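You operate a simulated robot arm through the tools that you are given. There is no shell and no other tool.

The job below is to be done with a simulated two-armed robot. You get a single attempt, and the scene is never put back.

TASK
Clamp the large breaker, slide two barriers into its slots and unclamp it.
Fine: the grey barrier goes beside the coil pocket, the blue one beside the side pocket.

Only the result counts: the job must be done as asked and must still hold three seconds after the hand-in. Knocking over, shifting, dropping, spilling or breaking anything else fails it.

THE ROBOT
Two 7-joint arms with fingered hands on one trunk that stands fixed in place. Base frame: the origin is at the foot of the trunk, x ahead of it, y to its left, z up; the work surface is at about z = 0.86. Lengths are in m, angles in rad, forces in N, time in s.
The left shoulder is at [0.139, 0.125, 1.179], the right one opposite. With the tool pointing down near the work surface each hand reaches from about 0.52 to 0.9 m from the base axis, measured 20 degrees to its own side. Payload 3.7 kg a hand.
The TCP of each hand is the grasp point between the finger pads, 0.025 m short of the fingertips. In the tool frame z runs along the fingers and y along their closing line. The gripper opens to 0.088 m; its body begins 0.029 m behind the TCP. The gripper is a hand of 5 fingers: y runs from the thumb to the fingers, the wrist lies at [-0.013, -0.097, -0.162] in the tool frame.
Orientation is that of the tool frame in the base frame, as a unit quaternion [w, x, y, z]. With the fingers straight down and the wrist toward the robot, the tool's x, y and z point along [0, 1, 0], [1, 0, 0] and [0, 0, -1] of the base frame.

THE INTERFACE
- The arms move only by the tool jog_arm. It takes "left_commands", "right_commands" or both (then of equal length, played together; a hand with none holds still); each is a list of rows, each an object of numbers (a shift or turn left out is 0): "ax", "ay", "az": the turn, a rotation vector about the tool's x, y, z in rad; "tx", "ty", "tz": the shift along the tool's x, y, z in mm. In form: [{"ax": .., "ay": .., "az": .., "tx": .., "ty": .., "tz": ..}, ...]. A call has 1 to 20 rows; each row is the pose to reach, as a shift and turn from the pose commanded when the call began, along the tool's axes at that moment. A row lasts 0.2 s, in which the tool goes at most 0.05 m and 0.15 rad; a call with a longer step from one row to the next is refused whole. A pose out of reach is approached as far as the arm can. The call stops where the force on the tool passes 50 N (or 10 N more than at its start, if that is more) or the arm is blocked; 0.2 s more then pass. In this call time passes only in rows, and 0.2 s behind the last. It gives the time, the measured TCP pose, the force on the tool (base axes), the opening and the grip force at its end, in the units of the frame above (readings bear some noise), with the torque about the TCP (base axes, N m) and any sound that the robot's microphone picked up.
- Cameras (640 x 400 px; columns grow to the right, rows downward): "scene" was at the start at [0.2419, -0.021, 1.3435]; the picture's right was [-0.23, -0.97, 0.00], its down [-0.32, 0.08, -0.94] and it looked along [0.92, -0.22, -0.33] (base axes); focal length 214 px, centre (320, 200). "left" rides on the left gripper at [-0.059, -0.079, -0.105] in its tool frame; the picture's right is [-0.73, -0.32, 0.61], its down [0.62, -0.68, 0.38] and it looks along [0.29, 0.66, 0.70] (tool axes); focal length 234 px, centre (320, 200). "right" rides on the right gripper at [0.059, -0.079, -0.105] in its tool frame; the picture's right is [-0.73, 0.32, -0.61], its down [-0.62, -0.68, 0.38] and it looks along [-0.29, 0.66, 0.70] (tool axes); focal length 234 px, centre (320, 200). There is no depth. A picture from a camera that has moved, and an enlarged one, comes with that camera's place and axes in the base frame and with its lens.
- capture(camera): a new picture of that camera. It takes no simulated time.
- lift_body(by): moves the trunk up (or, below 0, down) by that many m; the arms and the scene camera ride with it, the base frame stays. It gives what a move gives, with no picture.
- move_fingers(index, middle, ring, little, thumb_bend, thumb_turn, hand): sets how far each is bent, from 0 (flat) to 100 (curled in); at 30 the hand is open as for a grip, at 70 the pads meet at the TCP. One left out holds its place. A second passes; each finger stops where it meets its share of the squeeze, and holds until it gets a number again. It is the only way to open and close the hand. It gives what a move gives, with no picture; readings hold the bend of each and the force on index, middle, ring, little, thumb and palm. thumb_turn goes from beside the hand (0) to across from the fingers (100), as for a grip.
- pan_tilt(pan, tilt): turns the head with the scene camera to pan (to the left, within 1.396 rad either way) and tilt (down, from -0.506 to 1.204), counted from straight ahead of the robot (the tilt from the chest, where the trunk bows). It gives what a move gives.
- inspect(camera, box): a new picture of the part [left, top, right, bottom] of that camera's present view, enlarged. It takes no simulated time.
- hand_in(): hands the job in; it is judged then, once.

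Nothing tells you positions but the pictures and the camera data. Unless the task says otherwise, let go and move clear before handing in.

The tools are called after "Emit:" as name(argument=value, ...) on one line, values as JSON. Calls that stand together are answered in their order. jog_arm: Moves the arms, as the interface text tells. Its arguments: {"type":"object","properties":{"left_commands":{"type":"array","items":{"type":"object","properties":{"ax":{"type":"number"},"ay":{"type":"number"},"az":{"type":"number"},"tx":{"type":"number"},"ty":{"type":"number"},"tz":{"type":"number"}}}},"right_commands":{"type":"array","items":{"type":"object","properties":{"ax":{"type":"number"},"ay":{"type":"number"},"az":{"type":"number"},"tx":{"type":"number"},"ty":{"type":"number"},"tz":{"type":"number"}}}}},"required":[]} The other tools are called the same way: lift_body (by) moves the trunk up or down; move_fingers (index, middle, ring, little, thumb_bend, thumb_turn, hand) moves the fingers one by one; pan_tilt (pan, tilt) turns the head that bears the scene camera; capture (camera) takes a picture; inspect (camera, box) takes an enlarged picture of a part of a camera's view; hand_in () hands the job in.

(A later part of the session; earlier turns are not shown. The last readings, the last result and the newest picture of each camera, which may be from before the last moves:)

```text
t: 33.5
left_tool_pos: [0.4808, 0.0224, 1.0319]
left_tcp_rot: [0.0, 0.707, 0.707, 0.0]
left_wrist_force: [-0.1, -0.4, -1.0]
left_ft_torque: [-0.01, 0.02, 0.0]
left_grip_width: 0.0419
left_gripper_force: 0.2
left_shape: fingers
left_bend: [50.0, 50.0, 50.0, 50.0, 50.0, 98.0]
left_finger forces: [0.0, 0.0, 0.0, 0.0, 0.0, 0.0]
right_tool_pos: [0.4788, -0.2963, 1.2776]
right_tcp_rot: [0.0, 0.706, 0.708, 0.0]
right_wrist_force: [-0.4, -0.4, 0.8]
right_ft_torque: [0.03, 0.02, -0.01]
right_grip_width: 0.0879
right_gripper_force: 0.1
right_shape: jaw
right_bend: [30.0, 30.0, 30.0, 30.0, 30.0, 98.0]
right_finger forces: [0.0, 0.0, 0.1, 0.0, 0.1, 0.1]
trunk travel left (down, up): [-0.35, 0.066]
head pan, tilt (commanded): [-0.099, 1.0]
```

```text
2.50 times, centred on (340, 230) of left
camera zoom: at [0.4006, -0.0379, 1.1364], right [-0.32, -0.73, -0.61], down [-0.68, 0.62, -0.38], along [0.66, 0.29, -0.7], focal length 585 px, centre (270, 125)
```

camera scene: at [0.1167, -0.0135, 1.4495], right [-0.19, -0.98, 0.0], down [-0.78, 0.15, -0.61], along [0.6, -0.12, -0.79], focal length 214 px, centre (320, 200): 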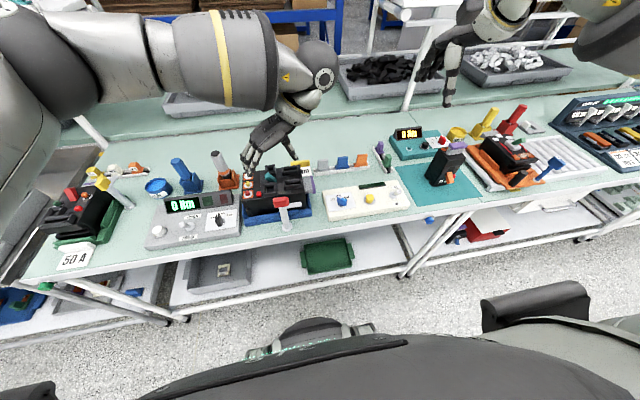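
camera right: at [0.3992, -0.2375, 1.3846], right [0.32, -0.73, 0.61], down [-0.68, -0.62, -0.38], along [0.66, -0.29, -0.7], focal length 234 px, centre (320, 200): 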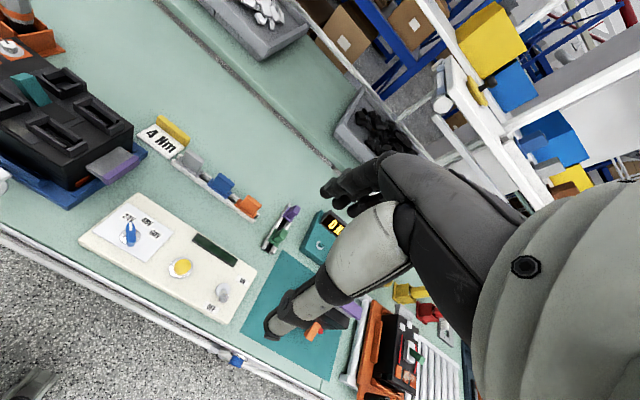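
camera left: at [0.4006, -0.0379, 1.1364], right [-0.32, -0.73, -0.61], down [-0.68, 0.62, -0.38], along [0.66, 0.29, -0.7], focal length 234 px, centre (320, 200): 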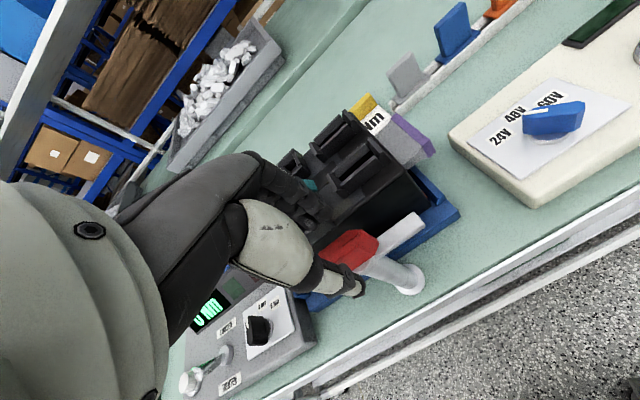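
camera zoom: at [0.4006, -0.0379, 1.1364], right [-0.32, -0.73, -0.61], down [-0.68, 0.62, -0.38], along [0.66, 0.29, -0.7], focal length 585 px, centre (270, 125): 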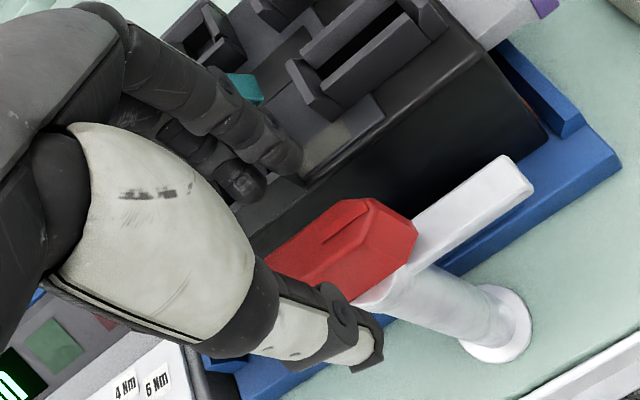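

The left thumb and index sit at the TCP's y, the other fingers further left; shifting the TCP 10 mm toward −y gives a good turning couple (thumb and middle on opposite sides of the axis). I lower onto the head and grip it.

Emit:
jog_arm(left_commands=[{"tx": -10, "tz": 8}, {"tx": -10, "tz": 17}, {"tx": -10, "tz": 26}])

Emit:
inspect(camera="left", box=[240, 150, 440, 310])

Emit:
inspect(camera="scene", box=[255, 160, 325, 220])

```text
t: 34.3
left_tool_pos: [0.478, 0.0112, 1.0062]
left_tcp_rot: [-0.001, 0.707, 0.708, 0.0]
left_wrist_force: [-0.3, -0.7, 0.1]
left_ft_torque: [0.04, 0.0, -0.01]
left_grip_width: 0.0421
left_gripper_force: 0.0
left_shape: fingers
left_bend: [50.0, 50.0, 50.0, 50.0, 50.0, 98.0]
left_finger forces: [0.0, 0.0, 0.0, 0.0, 0.0, 0.0]
right_tool_pos: [0.479, -0.2972, 1.2773]
right_tcp_rot: [0.0, 0.706, 0.708, 0.0]
right_wrist_force: [0.7, 0.2, -1.0]
right_ft_torque: [-0.03, -0.01, -0.02]
right_grip_width: 0.0878
right_gripper_force: 0.0
right_shape: jaw
right_bend: [30.0, 30.0, 30.0, 30.0, 30.0, 98.0]
right_finger forces: [0.1, 0.0, 0.0, 0.0, 0.0, 0.0]
trunk travel left (down, up): [-0.35, 0.066]
head pan, tilt (commanded): [-0.099, 1.0]
```

```text
2.50 times, centred on (340, 230) of left
camera zoom: at [0.3999, -0.0499, 1.1102], right [-0.32, -0.73, -0.61], down [-0.68, 0.62, -0.38], along [0.66, 0.29, -0.7], focal length 585 px, centre (270, 125)
```

zoom: 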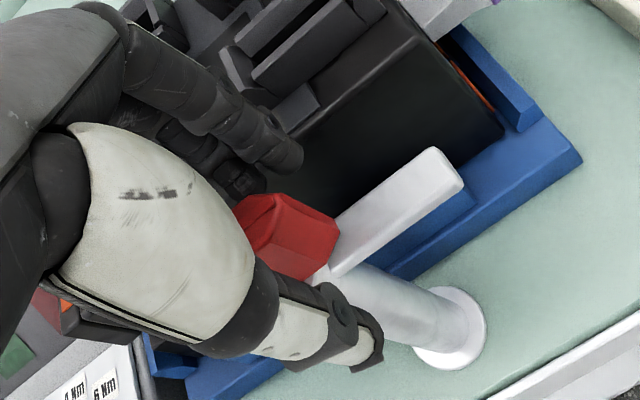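

```text
6.67 times, centred on (290, 190) of scene
camera zoom: at [0.117, -0.0131, 1.4495], right [-0.18, -0.98, 0.0], down [-0.78, 0.14, -0.61], along [0.6, -0.11, -0.79], focal length 1430 px, centre (520, 267)
```

zoom: 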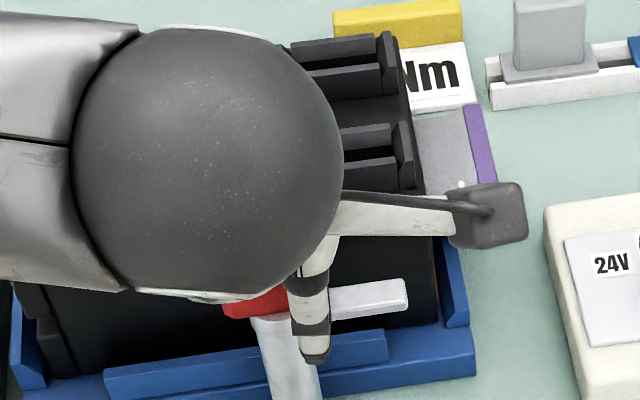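

Emit:
move_fingers(hand="left", index=68, middle=68, thumb_bend=68)

Emit:
inspect(camera="left", box=[240, 150, 440, 310])

```text
t: 35.3
left_tool_pos: [0.479, 0.0098, 1.0063]
left_tcp_rot: [0.0, 0.706, 0.708, 0.0]
left_wrist_force: [3.9, 0.4, -0.7]
left_ft_torque: [-0.02, -0.06, -0.07]
left_grip_width: 0.0072
left_gripper_force: 3.2
left_shape: fingers
left_bend: [65.0, 65.0, 50.0, 50.0, 67.0, 97.0]
left_finger forces: [1.8, 3.0, 0.0, 0.0, 0.7, 0.1]
right_tool_pos: [0.4799, -0.2966, 1.2767]
right_tcp_rot: [0.0, 0.706, 0.708, 0.0]
right_wrist_force: [-0.4, -0.9, 0.0]
right_ft_torque: [0.02, 0.0, -0.03]
right_grip_width: 0.0878
right_gripper_force: 0.0
right_shape: jaw
right_bend: [30.0, 30.0, 30.0, 30.0, 30.0, 98.0]
right_finger forces: [0.0, 0.0, 0.1, 0.0, 0.0, 0.1]
trunk travel left (down, up): [-0.35, 0.066]
head pan, tilt (commanded): [-0.099, 1.0]
```

```text
2.50 times, centred on (340, 230) of left
camera zoom: at [0.4001, -0.0498, 1.1103], right [-0.32, -0.73, -0.61], down [-0.68, 0.62, -0.38], along [0.66, 0.29, -0.7], focal length 585 px, centre (270, 125)
```

zoom: 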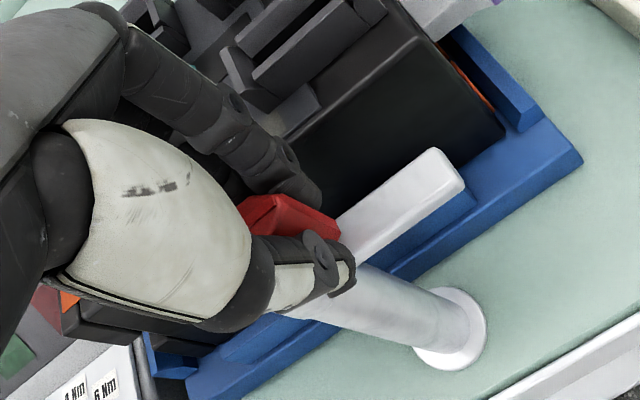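

Emit:
move_fingers(hand="left", index=85, middle=85, thumb_bend=85)

Emit:
inspect(camera="left", box=[240, 150, 440, 310])

```text
t: 36.3
left_tool_pos: [0.4796, 0.0105, 1.0051]
left_tcp_rot: [-0.001, 0.707, 0.707, -0.001]
left_wrist_force: [4.7, -0.6, -6.2]
left_ft_torque: [-0.01, -0.09, -0.09]
left_grip_width: 0.0008
left_gripper_force: 13.6
left_shape: fingers
left_bend: [72.0, 64.0, 50.0, 50.0, 73.0, 96.0]
left_finger forces: [7.5, 9.2, 0.0, 0.0, 10.7, 0.1]
right_tool_pos: [0.4809, -0.2965, 1.2766]
right_tcp_rot: [-0.001, 0.707, 0.707, -0.002]
right_wrist_force: [-0.8, 0.4, 0.0]
right_ft_torque: [0.02, 0.05, 0.03]
right_grip_width: 0.0877
right_gripper_force: 0.0
right_shape: jaw
right_bend: [30.0, 30.0, 30.0, 30.0, 30.0, 98.0]
right_finger forces: [0.1, 0.0, 0.1, 0.0, 0.0, 0.0]
trunk travel left (down, up): [-0.35, 0.066]
head pan, tilt (commanded): [-0.099, 1.0]
```

```text
2.50 times, centred on (340, 230) of left
camera zoom: at [0.4004, -0.0497, 1.1097], right [-0.32, -0.73, -0.61], down [-0.68, 0.62, -0.38], along [0.66, 0.29, -0.7], focal length 585 px, centre (270, 125)
```

zoom: 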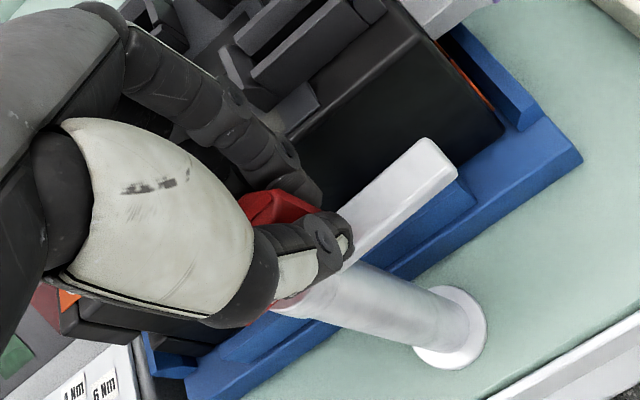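

All three digits press on the head (7–11 N). I turn the hand counter-clockwise about the post axis, first by about 40°, and check.

Emit:
jog_arm(left_commands=[{"az": -0.143, "tx": -0.1, "ty": 1.4}, {"az": -0.286, "tx": 0, "ty": 2.8}, {"az": -0.428, "tx": 0.3, "ty": 4.2}, {"az": -0.571, "tx": 0.8, "ty": 5.5}, {"az": -0.714, "tx": 1.4, "ty": 6.8}])

Emit:
capture(camera="left")

Emit:
inspect(camera="scene", box=[235, 130, 335, 240])

```text
t: 37.5
left_tool_pos: [0.4863, 0.0134, 1.0056]
left_tcp_rot: [-0.001, 0.413, 0.911, 0.0]
left_wrist_force: [7.6, 3.7, -6.3]
left_ft_torque: [0.12, -0.12, -0.11]
left_grip_width: 0.0004
left_gripper_force: 15.1
left_shape: fingers
left_bend: [72.0, 63.0, 50.0, 50.0, 74.0, 96.0]
left_finger forces: [8.8, 10.2, 0.0, 0.0, 10.3, 0.0]
right_tool_pos: [0.4809, -0.2971, 1.2763]
right_tcp_rot: [-0.001, 0.706, 0.708, 0.0]
right_wrist_force: [-0.4, 0.0, 0.7]
right_ft_torque: [-0.02, -0.02, -0.01]
right_grip_width: 0.0879
right_gripper_force: 0.0
right_shape: jaw
right_bend: [30.0, 30.0, 30.0, 30.0, 30.0, 98.0]
right_finger forces: [0.0, 0.1, 0.0, 0.1, 0.1, 0.0]
trunk travel left (down, up): [-0.35, 0.066]
head pan, tilt (commanded): [-0.099, 1.0]
```

```text
taken
camera left: at [0.4656, -0.0851, 1.1095], right [0.23, -0.76, -0.61], down [-0.92, 0.02, -0.38], along [0.3, 0.65, -0.7], focal length 234 px, centre (320, 200)
```

left: 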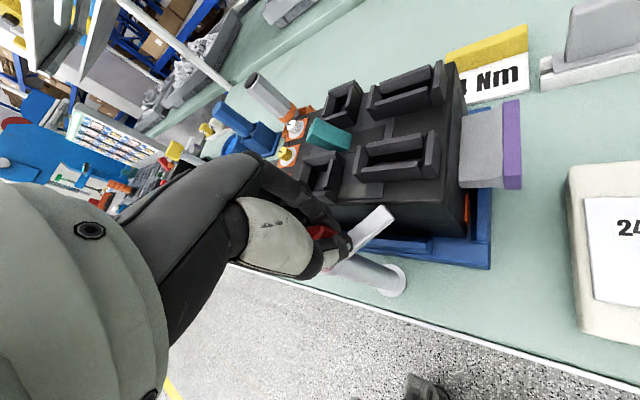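

```text
3.64 times, centred on (285, 185) of scene
camera zoom: at [0.1183, -0.0121, 1.4494], right [-0.17, -0.98, 0.0], down [-0.78, 0.14, -0.61], along [0.6, -0.11, -0.79], focal length 780 px, centre (447, 254)
```

zoom: 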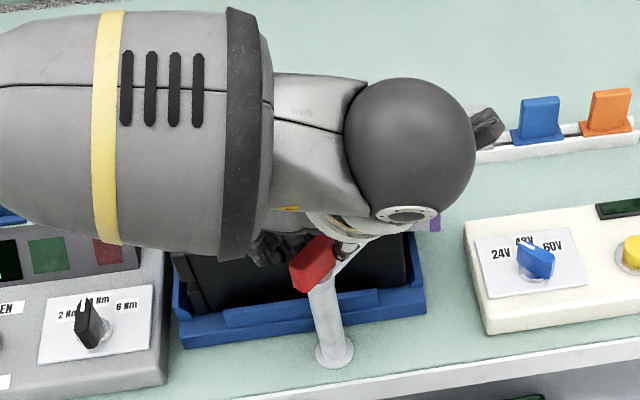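

The head is following. I continue to the full 90°.

Emit:
jog_arm(left_commands=[{"az": -0.143, "tx": 0, "ty": 1.4}, {"az": -0.286, "tx": 0, "ty": 2.8}, {"az": -0.428, "tx": 0.2, "ty": 4.2}, {"az": -0.571, "tx": 0.8, "ty": 5.6}, {"az": -0.714, "tx": 1.4, "ty": 6.8}, {"az": -0.857, "tx": 2.3, "ty": 7.9}])

Emit:
capture(camera="left")

Emit:
inspect(camera="scene", box=[235, 130, 335, 240])

Emit:
inspect(camera="right", box=[0, 50, 150, 230])

```text
t: 38.9
left_tool_pos: [0.4921, 0.0194, 1.0053]
left_tcp_rot: [0.0, -0.002, 1.0, 0.0]
left_wrist_force: [9.2, 6.6, -4.0]
left_ft_torque: [0.18, -0.13, -0.27]
left_grip_width: 0.0008
left_gripper_force: 16.8
left_shape: fingers
left_bend: [72.0, 62.0, 50.0, 50.0, 74.0, 95.0]
left_finger forces: [9.7, 11.6, 0.0, 0.0, 11.9, 0.0]
right_tool_pos: [0.4805, -0.2961, 1.2761]
right_tcp_rot: [-0.001, 0.707, 0.707, 0.0]
right_wrist_force: [0.1, 0.4, -0.3]
right_ft_torque: [0.02, -0.03, 0.04]
right_grip_width: 0.0879
right_gripper_force: 0.0
right_shape: jaw
right_bend: [30.0, 30.0, 30.0, 30.0, 30.0, 98.0]
right_finger forces: [0.1, 0.0, 0.1, 0.0, 0.0, 0.0]
trunk travel left (down, up): [-0.35, 0.066]
head pan, tilt (commanded): [-0.099, 1.0]
```

```text
taken
camera left: at [0.5499, -0.0611, 1.1098], right [0.73, -0.32, -0.61], down [-0.62, -0.68, -0.38], along [-0.29, 0.66, -0.7], focal length 234 px, centre (320, 200)
```

left: 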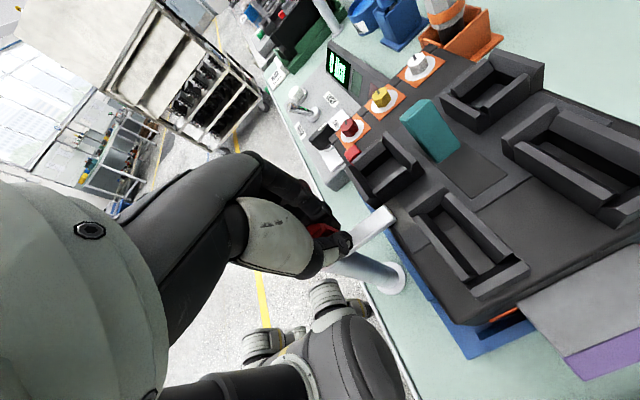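

```text
3.64 times, centred on (285, 185) of scene
camera zoom: at [0.1187, -0.0115, 1.4494], right [-0.17, -0.99, 0.0], down [-0.78, 0.14, -0.61], along [0.6, -0.11, -0.79], focal length 780 px, centre (447, 254)
```

zoom: 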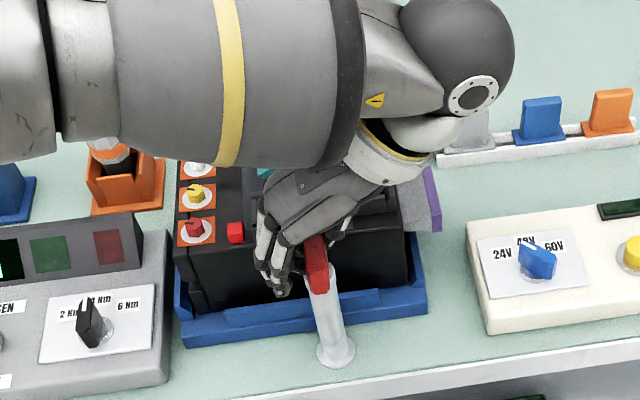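

```text
2.22 times, centred on (75, 140) of right
camera zoom: at [0.4009, -0.2367, 1.3843], right [0.32, -0.73, 0.61], down [-0.68, -0.62, -0.38], along [0.66, -0.29, -0.7], focal length 520 px, centre (864, 333)
```

zoom: 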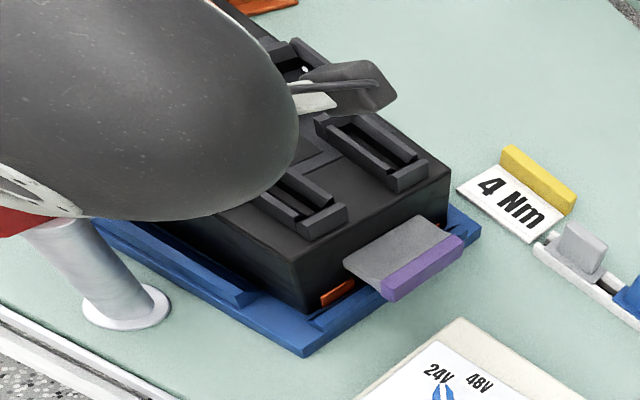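

The arm now points to the breaker. I zoom in to check its angle and overlap with the breaker edge.

Emit:
inspect(camera="left", box=[290, 130, 450, 310])

Emit:
inspect(camera="scene", box=[270, 170, 320, 220])

```text
2.22 times, centred on (370, 220) of left
camera zoom: at [0.5499, -0.0611, 1.1098], right [0.73, -0.32, -0.61], down [-0.62, -0.68, -0.38], along [-0.29, 0.66, -0.7], focal length 520 px, centre (209, 156)
```

zoom: 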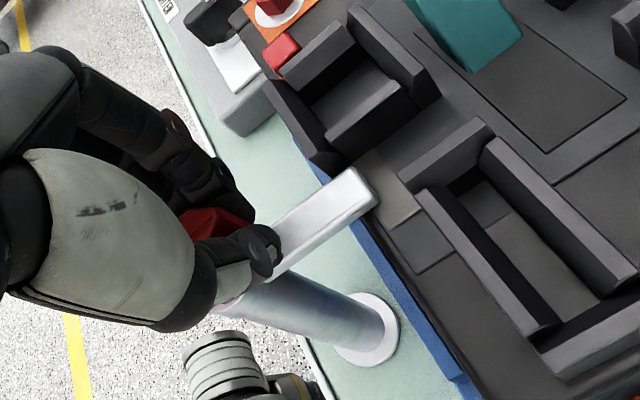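

```text
8.00 times, centred on (295, 195) of scene
camera zoom: at [0.1187, -0.0115, 1.4494], right [-0.17, -0.99, 0.0], down [-0.78, 0.14, -0.61], along [0.6, -0.11, -0.79], focal length 1716 px, centre (520, 240)
```

zoom: 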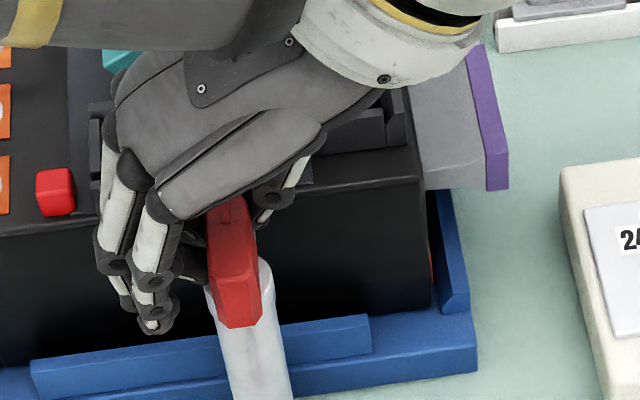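

The arm is over the edge but appears a few degrees short of square; I nudge it a bit further and watch the torque.

Emit:
jog_arm(left_commands=[{"az": -0.05, "tx": 0, "ty": 0.5}, {"az": -0.1, "tx": 0, "ty": 1.0}, {"az": -0.14, "tx": 0, "ty": 1.4}])

Emit:
inspect(camera="left", box=[290, 130, 450, 310])

Emit:
inspect(camera="scene", box=[270, 170, 320, 220])

```text
t: 39.7
left_tool_pos: [0.4909, 0.0202, 1.0066]
left_tcp_rot: [0.0, -0.071, 0.997, 0.0]
left_wrist_force: [15.3, 3.5, -2.4]
left_ft_torque: [0.1, -0.29, -0.3]
left_grip_width: 0.0009
left_gripper_force: 17.5
left_shape: fingers
left_bend: [72.0, 62.0, 50.0, 50.0, 74.0, 95.0]
left_finger forces: [10.2, 11.3, 0.0, 0.1, 14.7, 0.1]
right_tool_pos: [0.4823, -0.2966, 1.276]
right_tcp_rot: [-0.001, 0.706, 0.708, 0.001]
right_wrist_force: [-0.6, -0.1, 1.0]
right_ft_torque: [0.01, 0.01, 0.02]
right_grip_width: 0.0878
right_gripper_force: 0.0
right_shape: jaw
right_bend: [30.0, 30.0, 30.0, 30.0, 30.0, 98.0]
right_finger forces: [0.0, 0.1, 0.0, 0.0, 0.1, 0.0]
trunk travel left (down, up): [-0.35, 0.066]
head pan, tilt (commanded): [-0.099, 1.0]
```

```text
2.22 times, centred on (370, 220) of left
camera zoom: at [0.5607, -0.0509, 1.1097], right [0.76, -0.22, -0.61], down [-0.52, -0.76, -0.38], along [-0.38, 0.61, -0.7], focal length 520 px, centre (209, 156)
```

zoom: 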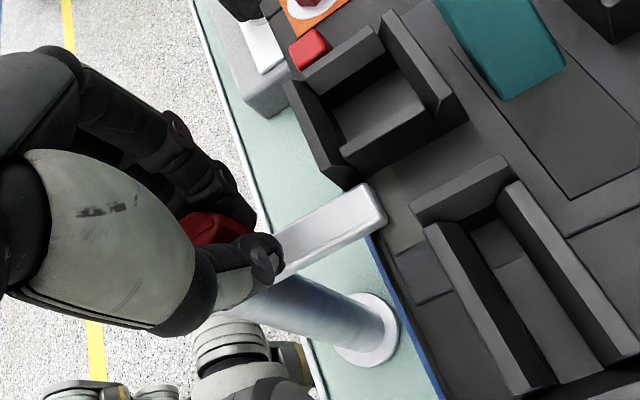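

```text
8.00 times, centred on (295, 195) of scene
camera zoom: at [0.1191, -0.0117, 1.4494], right [-0.17, -0.99, 0.0], down [-0.78, 0.13, -0.61], along [0.6, -0.1, -0.79], focal length 1716 px, centre (520, 240)
```

zoom: 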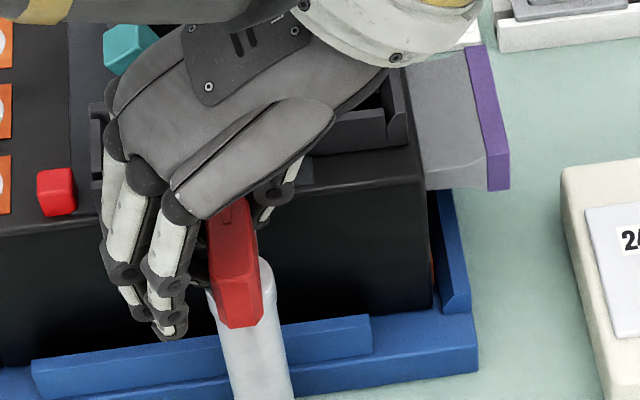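

The head no longer moves with the extra turn and the arm tip stayed put, so it is at its stop over the clamp pad spot. I relax the overshoot, open the fingers and retreat upward.

Emit:
jog_arm(left_commands=[{"az": 0.07, "tx": 0, "ty": -0.7}, {"az": 0.12, "tx": 0, "ty": -1.2}])

Emit:
move_fingers(hand="left", index=50, middle=50, thumb_bend=48)

Emit:
inspect(camera="left", box=[290, 130, 450, 310])

```text
t: 40.3
left_tool_pos: [0.4913, 0.0209, 1.0043]
left_tcp_rot: [-0.001, -0.01, 1.0, 0.001]
left_wrist_force: [10.4, 6.5, -1.3]
left_ft_torque: [0.17, -0.14, -0.22]
left_grip_width: 0.0006
left_gripper_force: 17.1
left_shape: fingers
left_bend: [72.0, 62.0, 50.0, 50.0, 74.0, 95.0]
left_finger forces: [10.7, 10.0, 0.1, 0.1, 12.0, 0.0]
right_tool_pos: [0.4801, -0.2958, 1.2768]
right_tcp_rot: [-0.001, 0.706, 0.708, 0.0]
right_wrist_force: [0.6, 0.3, -0.2]
right_ft_torque: [0.03, 0.04, 0.02]
right_grip_width: 0.0876
right_gripper_force: 0.0
right_shape: jaw
right_bend: [30.0, 30.0, 30.0, 30.0, 30.0, 98.0]
right_finger forces: [0.0, 0.0, 0.0, 0.0, 0.0, 0.0]
trunk travel left (down, up): [-0.35, 0.066]
head pan, tilt (commanded): [-0.099, 1.0]
```

```text
t: 41.3
left_tool_pos: [0.4901, 0.0187, 1.005]
left_tcp_rot: [0.0, -0.01, 1.0, 0.0]
left_wrist_force: [-0.7, -0.2, 0.2]
left_ft_torque: [0.03, 0.02, -0.01]
left_grip_width: 0.0431
left_gripper_force: 0.0
left_shape: fingers
left_bend: [50.0, 50.0, 50.0, 50.0, 48.0, 97.0]
left_finger forces: [0.1, 0.0, 0.0, 0.1, 0.0, 0.1]
right_tool_pos: [0.4789, -0.2958, 1.2777]
right_tcp_rot: [0.0, 0.707, 0.707, -0.001]
right_wrist_force: [0.4, -0.1, -0.2]
right_ft_torque: [-0.01, -0.01, 0.01]
right_grip_width: 0.0876
right_gripper_force: 0.0
right_shape: jaw
right_bend: [30.0, 30.0, 30.0, 30.0, 30.0, 98.0]
right_finger forces: [0.0, 0.0, 0.0, 0.0, 0.0, 0.0]
trunk travel left (down, up): [-0.35, 0.066]
head pan, tilt (commanded): [-0.099, 1.0]
```

```text
2.22 times, centred on (370, 220) of left
camera zoom: at [0.5506, -0.0604, 1.1099], right [0.73, -0.31, -0.61], down [-0.61, -0.69, -0.38], along [-0.3, 0.65, -0.7], focal length 520 px, centre (209, 156)
```

zoom: 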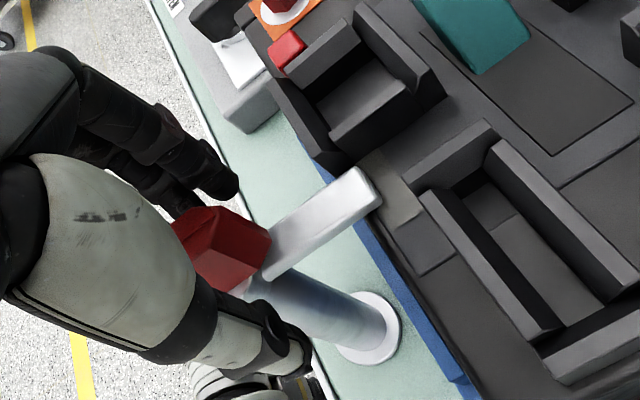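

Released cleanly. Now I lift straight up, then view the clamp.

Emit:
jog_arm(left_commands=[{"tz": -20}, {"tz": -50}, {"tz": -90}, {"tz": -130}, {"tz": -170}])

Emit:
jog_arm(left_commands=[{"az": 0.13, "ty": 24, "tz": -10}, {"az": 0.26, "ty": 48, "tz": -20}, {"az": 0.39, "ty": 72, "tz": -30}, {"az": 0.52, "ty": 97, "tz": -40}, {"az": 0.65, "ty": 121, "tz": -50}, {"az": 0.78, "ty": 145, "tz": -60}, {"az": 0.91, "ty": 169, "tz": -70}, {"az": 1.04, "ty": 193, "tz": -80}, {"az": 1.17, "ty": 217, "tz": -90}, {"az": 1.3, "ty": 242, "tz": -100}, {"az": 1.43, "ty": 266, "tz": -110}, {"az": 1.57, "ty": 290, "tz": -120}])

Emit:
capture(camera="scene")

Emit:
inspect(camera="scene", box=[225, 140, 345, 240])

```text
t: 42.5
left_tool_pos: [0.489, 0.0204, 1.1756]
left_tcp_rot: [0.0, -0.01, 1.0, 0.0]
left_wrist_force: [0.0, -0.7, 1.5]
left_ft_torque: [0.01, -0.03, 0.03]
left_grip_width: 0.043
left_gripper_force: 0.1
left_shape: fingers
left_bend: [50.0, 50.0, 50.0, 50.0, 48.0, 97.0]
left_finger forces: [0.0, 0.1, 0.1, 0.1, 0.0, 0.1]
right_tool_pos: [0.4787, -0.2962, 1.2776]
right_tcp_rot: [-0.001, 0.707, 0.707, 0.0]
right_wrist_force: [0.0, 0.3, -1.6]
right_ft_torque: [0.01, -0.02, 0.01]
right_grip_width: 0.0875
right_gripper_force: 0.1
right_shape: jaw
right_bend: [30.0, 30.0, 30.0, 30.0, 30.0, 98.0]
right_finger forces: [0.1, 0.0, 0.0, 0.1, 0.0, 0.0]
trunk travel left (down, up): [-0.35, 0.066]
head pan, tilt (commanded): [-0.099, 1.0]
```

```text
t: 45.1
left_tool_pos: [0.4851, 0.311, 1.2964]
left_tcp_rot: [0.001, 0.7, 0.714, -0.001]
left_wrist_force: [-0.7, 0.6, -0.1]
left_ft_torque: [0.01, -0.02, 0.04]
left_grip_width: 0.0436
left_gripper_force: 0.0
left_shape: fingers
left_bend: [50.0, 50.0, 50.0, 50.0, 48.0, 97.0]
left_finger forces: [0.0, 0.0, 0.0, 0.1, 0.0, 0.1]
right_tool_pos: [0.4778, -0.2954, 1.2784]
right_tcp_rot: [0.0, 0.706, 0.708, -0.001]
right_wrist_force: [0.1, 0.5, 0.6]
right_ft_torque: [-0.01, -0.01, 0.02]
right_grip_width: 0.0879
right_gripper_force: 0.0
right_shape: jaw
right_bend: [30.0, 30.0, 30.0, 30.0, 30.0, 98.0]
right_finger forces: [0.0, 0.0, 0.0, 0.0, 0.0, 0.0]
trunk travel left (down, up): [-0.35, 0.066]
head pan, tilt (commanded): [-0.099, 1.0]
```

```text
taken
camera scene: at [0.1164, -0.0108, 1.4496], right [-0.16, -0.99, 0.0], down [-0.78, 0.13, -0.61], along [0.61, -0.1, -0.79], focal length 214 px, centre (320, 200)
```

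scene: 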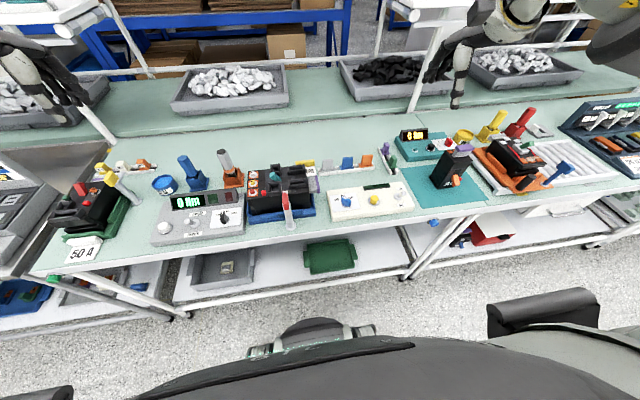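

```text
4.00 times, centred on (285, 190) of scene
camera zoom: at [0.1164, -0.0108, 1.4496], right [-0.16, -0.99, 0.0], down [-0.78, 0.13, -0.61], along [0.61, -0.1, -0.79], focal length 858 px, centre (460, 240)
```

zoom: 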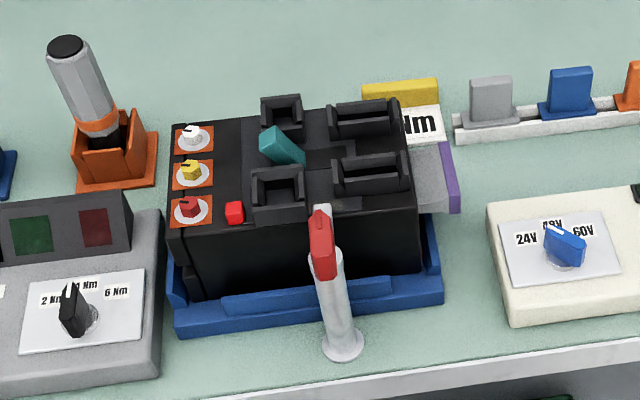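

Clamp holds over the breaker. Next I set the left hand as an observing camera (turned about 45° clockwise) and bring the right hand near the grey barrier.

Emit:
jog_arm(left_commands=[{"az": 0.14, "tx": -10, "ty": -6, "tz": 15}, {"az": 0.28, "tx": -20, "ty": -12, "tz": 30}, {"az": 0.42, "tx": -30, "ty": -18, "tz": 45}, {"az": 0.56, "tx": -40, "ty": -24, "tz": 60}, {"az": 0.7, "tx": -50, "ty": -30, "tz": 75}, {"az": 0.8, "tx": -60, "ty": -35, "tz": 90}])

Emit:
capture(camera="left")

Emit:
capture(camera="right")

```text
t: 46.5
left_tool_pos: [0.437, 0.2196, 1.2051]
left_tcp_rot: [0.0, 0.921, 0.39, 0.003]
left_wrist_force: [-0.3, -0.3, 0.2]
left_ft_torque: [0.0, -0.03, 0.0]
left_grip_width: 0.0436
left_gripper_force: 0.0
left_shape: fingers
left_bend: [50.0, 50.0, 50.0, 50.0, 48.0, 97.0]
left_finger forces: [0.1, 0.1, 0.0, 0.0, 0.0, 0.0]
left hand out of reach, approached as far as the arm can: row 5, 6
right_tool_pos: [0.4779, -0.297, 1.2778]
right_tcp_rot: [0.0, 0.707, 0.708, 0.0]
right_wrist_force: [1.6, 0.0, -0.7]
right_ft_torque: [-0.03, -0.03, 0.0]
right_grip_width: 0.0876
right_gripper_force: 0.1
right_shape: jaw
right_bend: [30.0, 30.0, 30.0, 30.0, 30.0, 98.0]
right_finger forces: [0.0, 0.0, 0.0, 0.1, 0.1, 0.0]
trunk travel left (down, up): [-0.35, 0.066]
head pan, tilt (commanded): [-0.099, 1.0]
```

```text
taken
camera left: at [0.3387, 0.2296, 1.3086], right [-0.73, -0.3, -0.61], down [-0.05, 0.92, -0.38], along [0.68, -0.25, -0.69], focal length 234 px, centre (320, 200)
```

left: 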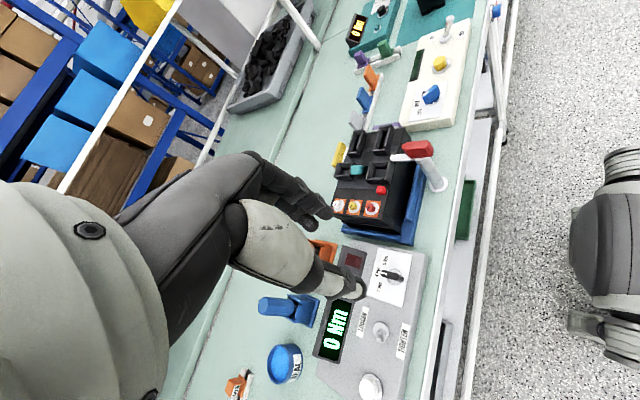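

```text
taken
camera right: at [0.3989, -0.2379, 1.3848], right [0.32, -0.73, 0.61], down [-0.68, -0.62, -0.38], along [0.66, -0.29, -0.7], focal length 234 px, centre (320, 200)
```

right: 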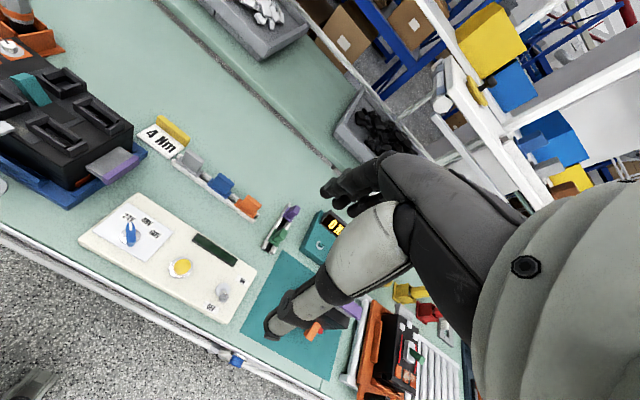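

The left camera now watches the breaker and rack. I zoom on the grey barrier from both wrist cameras for triangulation.

Emit:
inspect(camera="left", box=[335, 55, 395, 135])

Emit:
inspect(camera="right", box=[165, 135, 265, 225])

Emit:
inspect(camera="left", box=[330, 115, 440, 195])

```text
5.00 times, centred on (365, 95) of left
camera zoom: at [0.3387, 0.2296, 1.3086], right [-0.73, -0.3, -0.61], down [-0.05, 0.92, -0.38], along [0.68, -0.25, -0.69], focal length 1171 px, centre (95, 725)
```

zoom: 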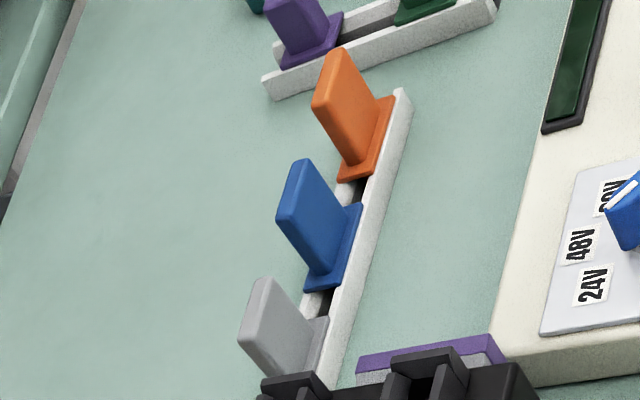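

```text
4.44 times, centred on (215, 180) of right
camera zoom: at [0.3989, -0.2379, 1.3848], right [0.32, -0.73, 0.61], down [-0.68, -0.62, -0.38], along [0.66, -0.29, -0.7], focal length 1041 px, centre (787, 289)
```

zoom: 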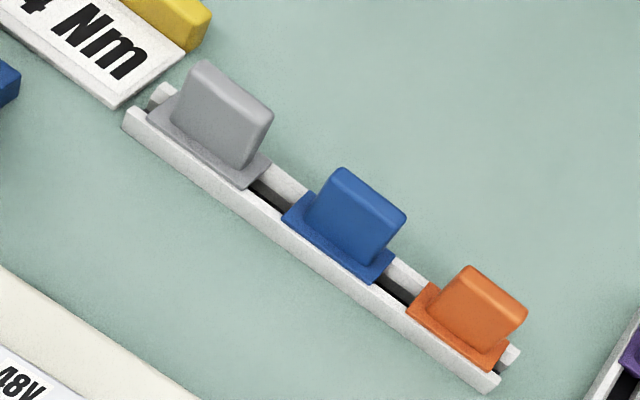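

```text
5.00 times, centred on (385, 155) of left
camera zoom: at [0.3387, 0.2296, 1.3086], right [-0.73, -0.3, -0.61], down [-0.05, 0.92, -0.38], along [0.68, -0.25, -0.69], focal length 1171 px, centre (-5, 425)
```

zoom: 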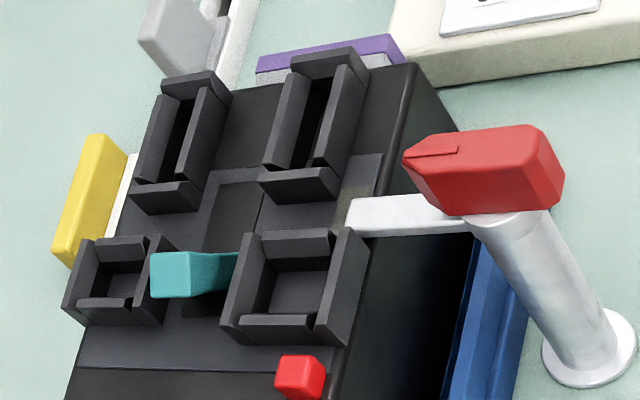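

Grey barrier: flange centre ≈ (0.694, −0.135), flange top z ≈ 0.884, block top z ≈ 0.936. I move the right hand above it.

Emit:
jog_arm(right_commands=[{"tx": 22, "ty": 27, "tz": 30}, {"tx": 43, "ty": 54, "tz": 59}, {"tx": 65, "ty": 81, "tz": 89}, {"tx": 87, "ty": 108, "tz": 118}, {"tx": 109, "ty": 134, "tz": 148}, {"tx": 130, "ty": 161, "tz": 178}, {"tx": 152, "ty": 188, "tz": 207}, {"tx": 174, "ty": 215, "tz": 237}])

Emit:
capture(camera="right")

Emit:
inspect(camera="left", box=[300, 30, 420, 140])

Emit:
inspect(camera="scene", box=[280, 90, 400, 190])

```text
t: 48.3
left_tool_pos: [0.4373, 0.2204, 1.2038]
left_tcp_rot: [-0.002, 0.92, 0.392, 0.001]
left_wrist_force: [0.3, 0.5, -0.4]
left_ft_torque: [-0.02, 0.0, 0.01]
left_grip_width: 0.0432
left_gripper_force: 0.0
left_shape: fingers
left_bend: [50.0, 50.0, 50.0, 50.0, 48.0, 97.0]
left_finger forces: [0.0, 0.0, 0.0, 0.0, 0.0, 0.0]
right_tool_pos: [0.6965, -0.1229, 1.0375]
right_tcp_rot: [0.001, 0.706, 0.708, -0.001]
right_wrist_force: [0.0, -0.4, -0.5]
right_ft_torque: [-0.04, -0.01, 0.01]
right_grip_width: 0.0876
right_gripper_force: 0.1
right_shape: jaw
right_bend: [30.0, 30.0, 30.0, 30.0, 30.0, 98.0]
right_finger forces: [0.0, 0.1, 0.0, 0.0, 0.0, 0.0]
trunk travel left (down, up): [-0.35, 0.066]
head pan, tilt (commanded): [-0.099, 1.0]
```

```text
taken
camera right: at [0.6174, -0.0629, 1.1445], right [0.32, -0.72, 0.61], down [-0.68, -0.62, -0.38], along [0.66, -0.29, -0.7], focal length 234 px, centre (320, 200)
```

right: 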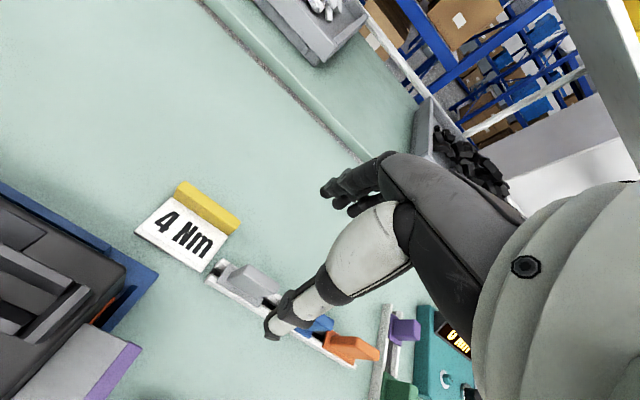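

```text
3.64 times, centred on (360, 85) of left
camera zoom: at [0.34, 0.231, 1.3076], right [-0.74, -0.3, -0.61], down [-0.06, 0.92, -0.38], along [0.68, -0.24, -0.7], focal length 852 px, centre (174, 618)
```

zoom: 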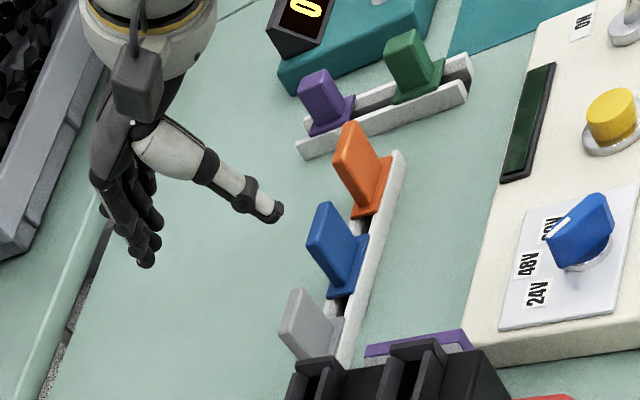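

```text
4.00 times, centred on (340, 140) of scene
camera zoom: at [0.1179, -0.0101, 1.4493], right [-0.16, -0.99, 0.0], down [-0.78, 0.12, -0.61], along [0.6, -0.1, -0.79], focal length 858 px, centre (240, 440)
```

zoom: 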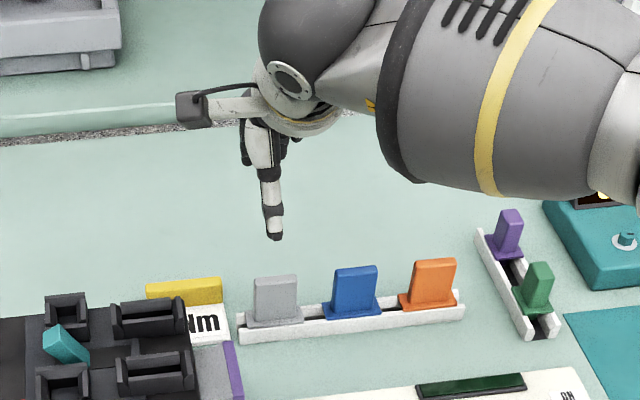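

Emit:
inspect(camera="scene", box=[325, 105, 375, 155])

Emit:
inspect(camera="left", box=[320, 60, 390, 130])

Emit:
inspect(camera="right", box=[180, 140, 420, 380])

```text
8.00 times, centred on (350, 130) of scene
camera zoom: at [0.1179, -0.0101, 1.4493], right [-0.16, -0.99, 0.0], down [-0.78, 0.12, -0.61], along [0.6, -0.1, -0.79], focal length 1716 px, centre (80, 760)
```

zoom: 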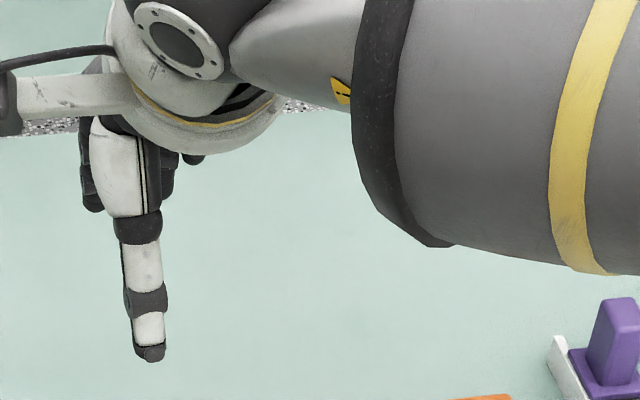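

```text
5.71 times, centred on (355, 95) of left
camera zoom: at [0.34, 0.231, 1.3076], right [-0.74, -0.3, -0.61], down [-0.06, 0.92, -0.38], along [0.68, -0.24, -0.7], focal length 1338 px, centre (120, 800)
```

zoom: 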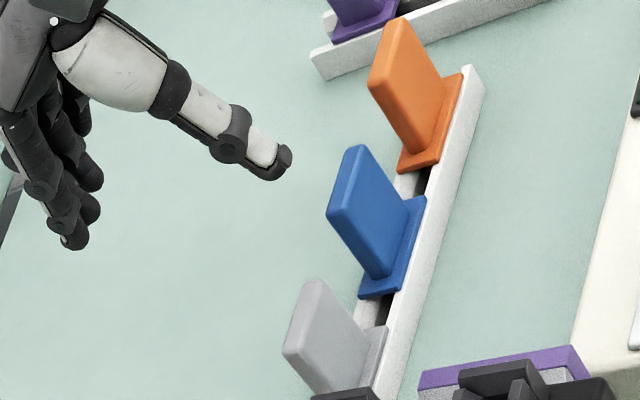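

```text
1.67 times, centred on (300, 260) of right
camera zoom: at [0.6174, -0.0629, 1.1445], right [0.32, -0.72, 0.61], down [-0.68, -0.62, -0.38], along [0.66, -0.29, -0.7], focal length 390 px, centre (353, 100)
```

zoom: 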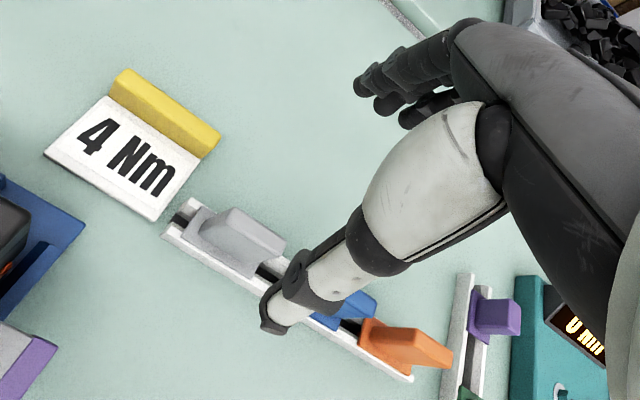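

TCP lies between index and middle with the thumb opposite — good. I descend to straddle the grey block with fingers open and check the clearances.

Emit:
jog_arm(right_commands=[{"tx": -6, "tz": 30}, {"tx": -12, "tz": 60}, {"tx": -12, "tz": 90}, {"tx": -12, "tz": 110}])

Emit:
capture(camera="right")

Emit:
inspect(camera="left", box=[310, 60, 400, 140])

Emit:
inspect(camera="scene", box=[310, 110, 390, 180])

```text
t: 49.3
left_tool_pos: [0.4366, 0.22, 1.205]
left_tcp_rot: [-0.002, 0.921, 0.39, 0.002]
left_wrist_force: [1.0, -0.4, 0.6]
left_ft_torque: [-0.06, -0.03, 0.0]
left_grip_width: 0.0436
left_gripper_force: 0.0
left_shape: fingers
left_bend: [50.0, 50.0, 50.0, 50.0, 48.0, 97.0]
left_finger forces: [0.1, 0.0, 0.0, 0.0, 0.0, 0.0]
right_tool_pos: [0.693, -0.1369, 0.929]
right_tcp_rot: [0.0, 0.706, 0.708, 0.0]
right_wrist_force: [0.2, 0.0, -0.6]
right_ft_torque: [0.01, 0.0, -0.03]
right_grip_width: 0.0877
right_gripper_force: 0.1
right_shape: jaw
right_bend: [30.0, 30.0, 30.0, 30.0, 30.0, 98.0]
right_finger forces: [0.0, 0.0, 0.0, 0.0, 0.1, 0.0]
trunk travel left (down, up): [-0.35, 0.066]
head pan, tilt (commanded): [-0.099, 1.0]
```

```text
taken
camera right: at [0.6135, -0.0772, 1.036], right [0.32, -0.73, 0.61], down [-0.68, -0.62, -0.38], along [0.66, -0.29, -0.7], focal length 234 px, centre (320, 200)
```

right: 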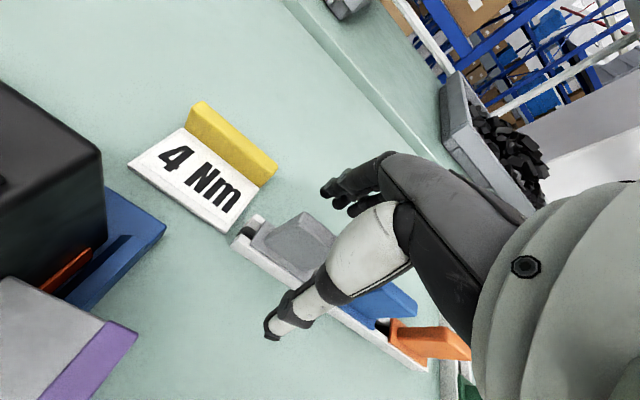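

```text
5.00 times, centred on (355, 100) of left
camera zoom: at [0.339, 0.2299, 1.3082], right [-0.73, -0.3, -0.61], down [-0.06, 0.92, -0.38], along [0.68, -0.24, -0.7], focal length 1171 px, centre (145, 700)
```

zoom: 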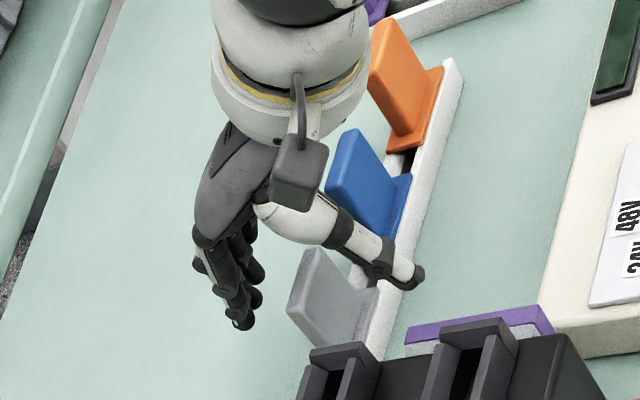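

```text
5.71 times, centred on (350, 145) of scene
camera zoom: at [0.1169, -0.0105, 1.4494], right [-0.15, -0.99, 0.0], down [-0.78, 0.12, -0.61], along [0.61, -0.09, -0.79], focal length 1226 px, centre (149, 514)
```

zoom: 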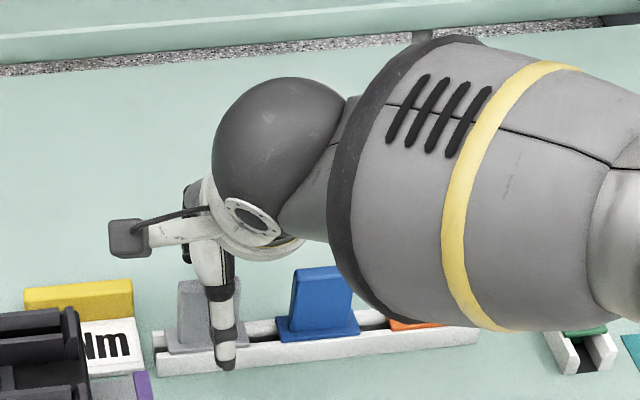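

I check the alignment with the right wrist camera, which is rigid with the hand and thus the most precise.

Emit:
inspect(camera="right", box=[220, 170, 370, 300])

```text
3.08 times, centred on (295, 235) of right
camera zoom: at [0.6135, -0.0772, 1.036], right [0.32, -0.73, 0.61], down [-0.68, -0.62, -0.38], along [0.66, -0.29, -0.7], focal length 720 px, centre (397, 92)
```

zoom: 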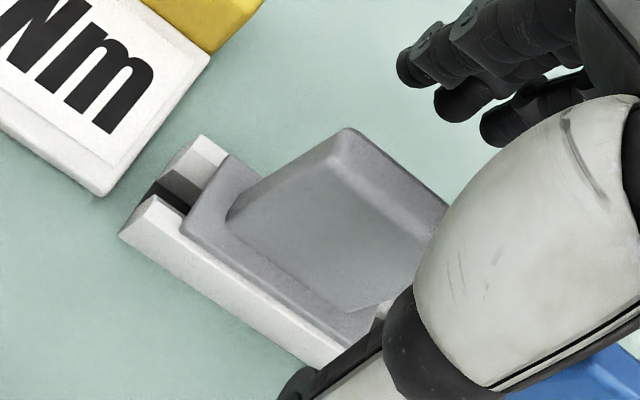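

Alignment: block centre within ~0.5 mm in x and 3 mm in y of the TCP. I shift 3 mm, lower to z≈0.916 and close the fingers partway.

Emit:
jog_arm(right_commands=[{"tx": 3, "tz": 7}, {"tx": 3, "tz": 14}])

Emit:
move_fingers(hand="right", index=55, middle=55, thumb_bend=55)

Emit:
inspect(camera="right", box=[220, 150, 400, 320])

Emit:
inspect(camera="left", box=[320, 70, 400, 140])

```text
t: 49.9
left_tool_pos: [0.4374, 0.22, 1.2037]
left_tcp_rot: [-0.001, 0.92, 0.391, 0.002]
left_wrist_force: [-0.1, -0.4, 1.6]
left_ft_torque: [-0.01, 0.01, 0.04]
left_grip_width: 0.0433
left_gripper_force: 0.0
left_shape: fingers
left_bend: [50.0, 50.0, 50.0, 50.0, 48.0, 97.0]
left_finger forces: [0.0, 0.0, 0.0, 0.1, 0.0, 0.0]
right_tool_pos: [0.6937, -0.1331, 0.9153]
right_tcp_rot: [0.0, 0.707, 0.707, 0.0]
right_wrist_force: [0.1, -0.5, 0.0]
right_ft_torque: [-0.04, 0.01, 0.04]
right_grip_width: 0.0879
right_gripper_force: 0.0
right_shape: jaw
right_bend: [30.0, 30.0, 30.0, 30.0, 30.0, 98.0]
right_finger forces: [0.0, 0.0, 0.0, 0.0, 0.1, 0.0]
trunk travel left (down, up): [-0.35, 0.066]
head pan, tilt (commanded): [-0.099, 1.0]
```

```text
t: 50.9
left_tool_pos: [0.4361, 0.2205, 1.2042]
left_tcp_rot: [-0.002, 0.92, 0.391, 0.001]
left_wrist_force: [-0.1, -0.7, 0.0]
left_ft_torque: [0.03, 0.03, 0.0]
left_grip_width: 0.0436
left_gripper_force: 0.1
left_shape: fingers
left_bend: [50.0, 50.0, 50.0, 50.0, 48.0, 97.0]
left_finger forces: [0.0, 0.0, 0.0, 0.0, 0.0, 0.0]
right_tool_pos: [0.6942, -0.1323, 0.9153]
right_tcp_rot: [0.0, 0.707, 0.708, 0.0]
right_wrist_force: [0.2, -0.6, -0.6]
right_ft_torque: [0.04, 0.0, 0.0]
right_grip_width: 0.0311
right_gripper_force: 0.1
right_shape: fingers
right_bend: [55.0, 55.0, 30.0, 30.0, 55.0, 98.0]
right_finger forces: [0.0, 0.0, 0.0, 0.1, 0.0, 0.1]
trunk travel left (down, up): [-0.35, 0.066]
head pan, tilt (commanded): [-0.099, 1.0]
```

```text
2.35 times, centred on (310, 235) of right
camera zoom: at [0.6136, -0.0733, 1.0226], right [0.32, -0.73, 0.61], down [-0.68, -0.62, -0.38], along [0.66, -0.29, -0.7], focal length 551 px, centre (344, 118)
```

zoom: 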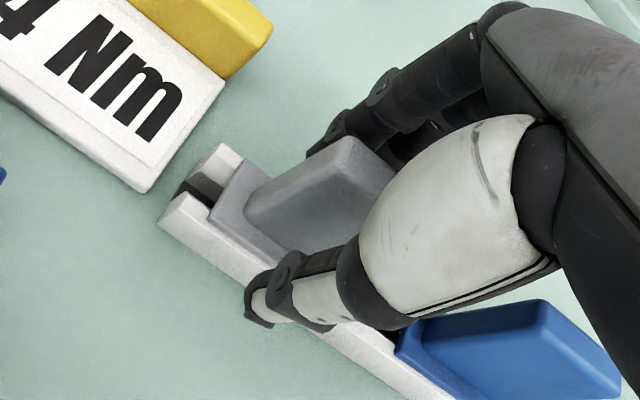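

```text
5.71 times, centred on (360, 105) of left
camera zoom: at [0.3391, 0.2302, 1.3081], right [-0.73, -0.3, -0.61], down [-0.06, 0.92, -0.38], along [0.68, -0.24, -0.7], focal length 1338 px, centre (91, 743)
```

zoom: 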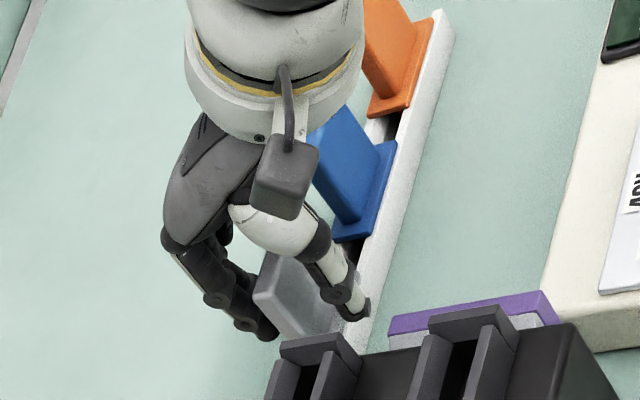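

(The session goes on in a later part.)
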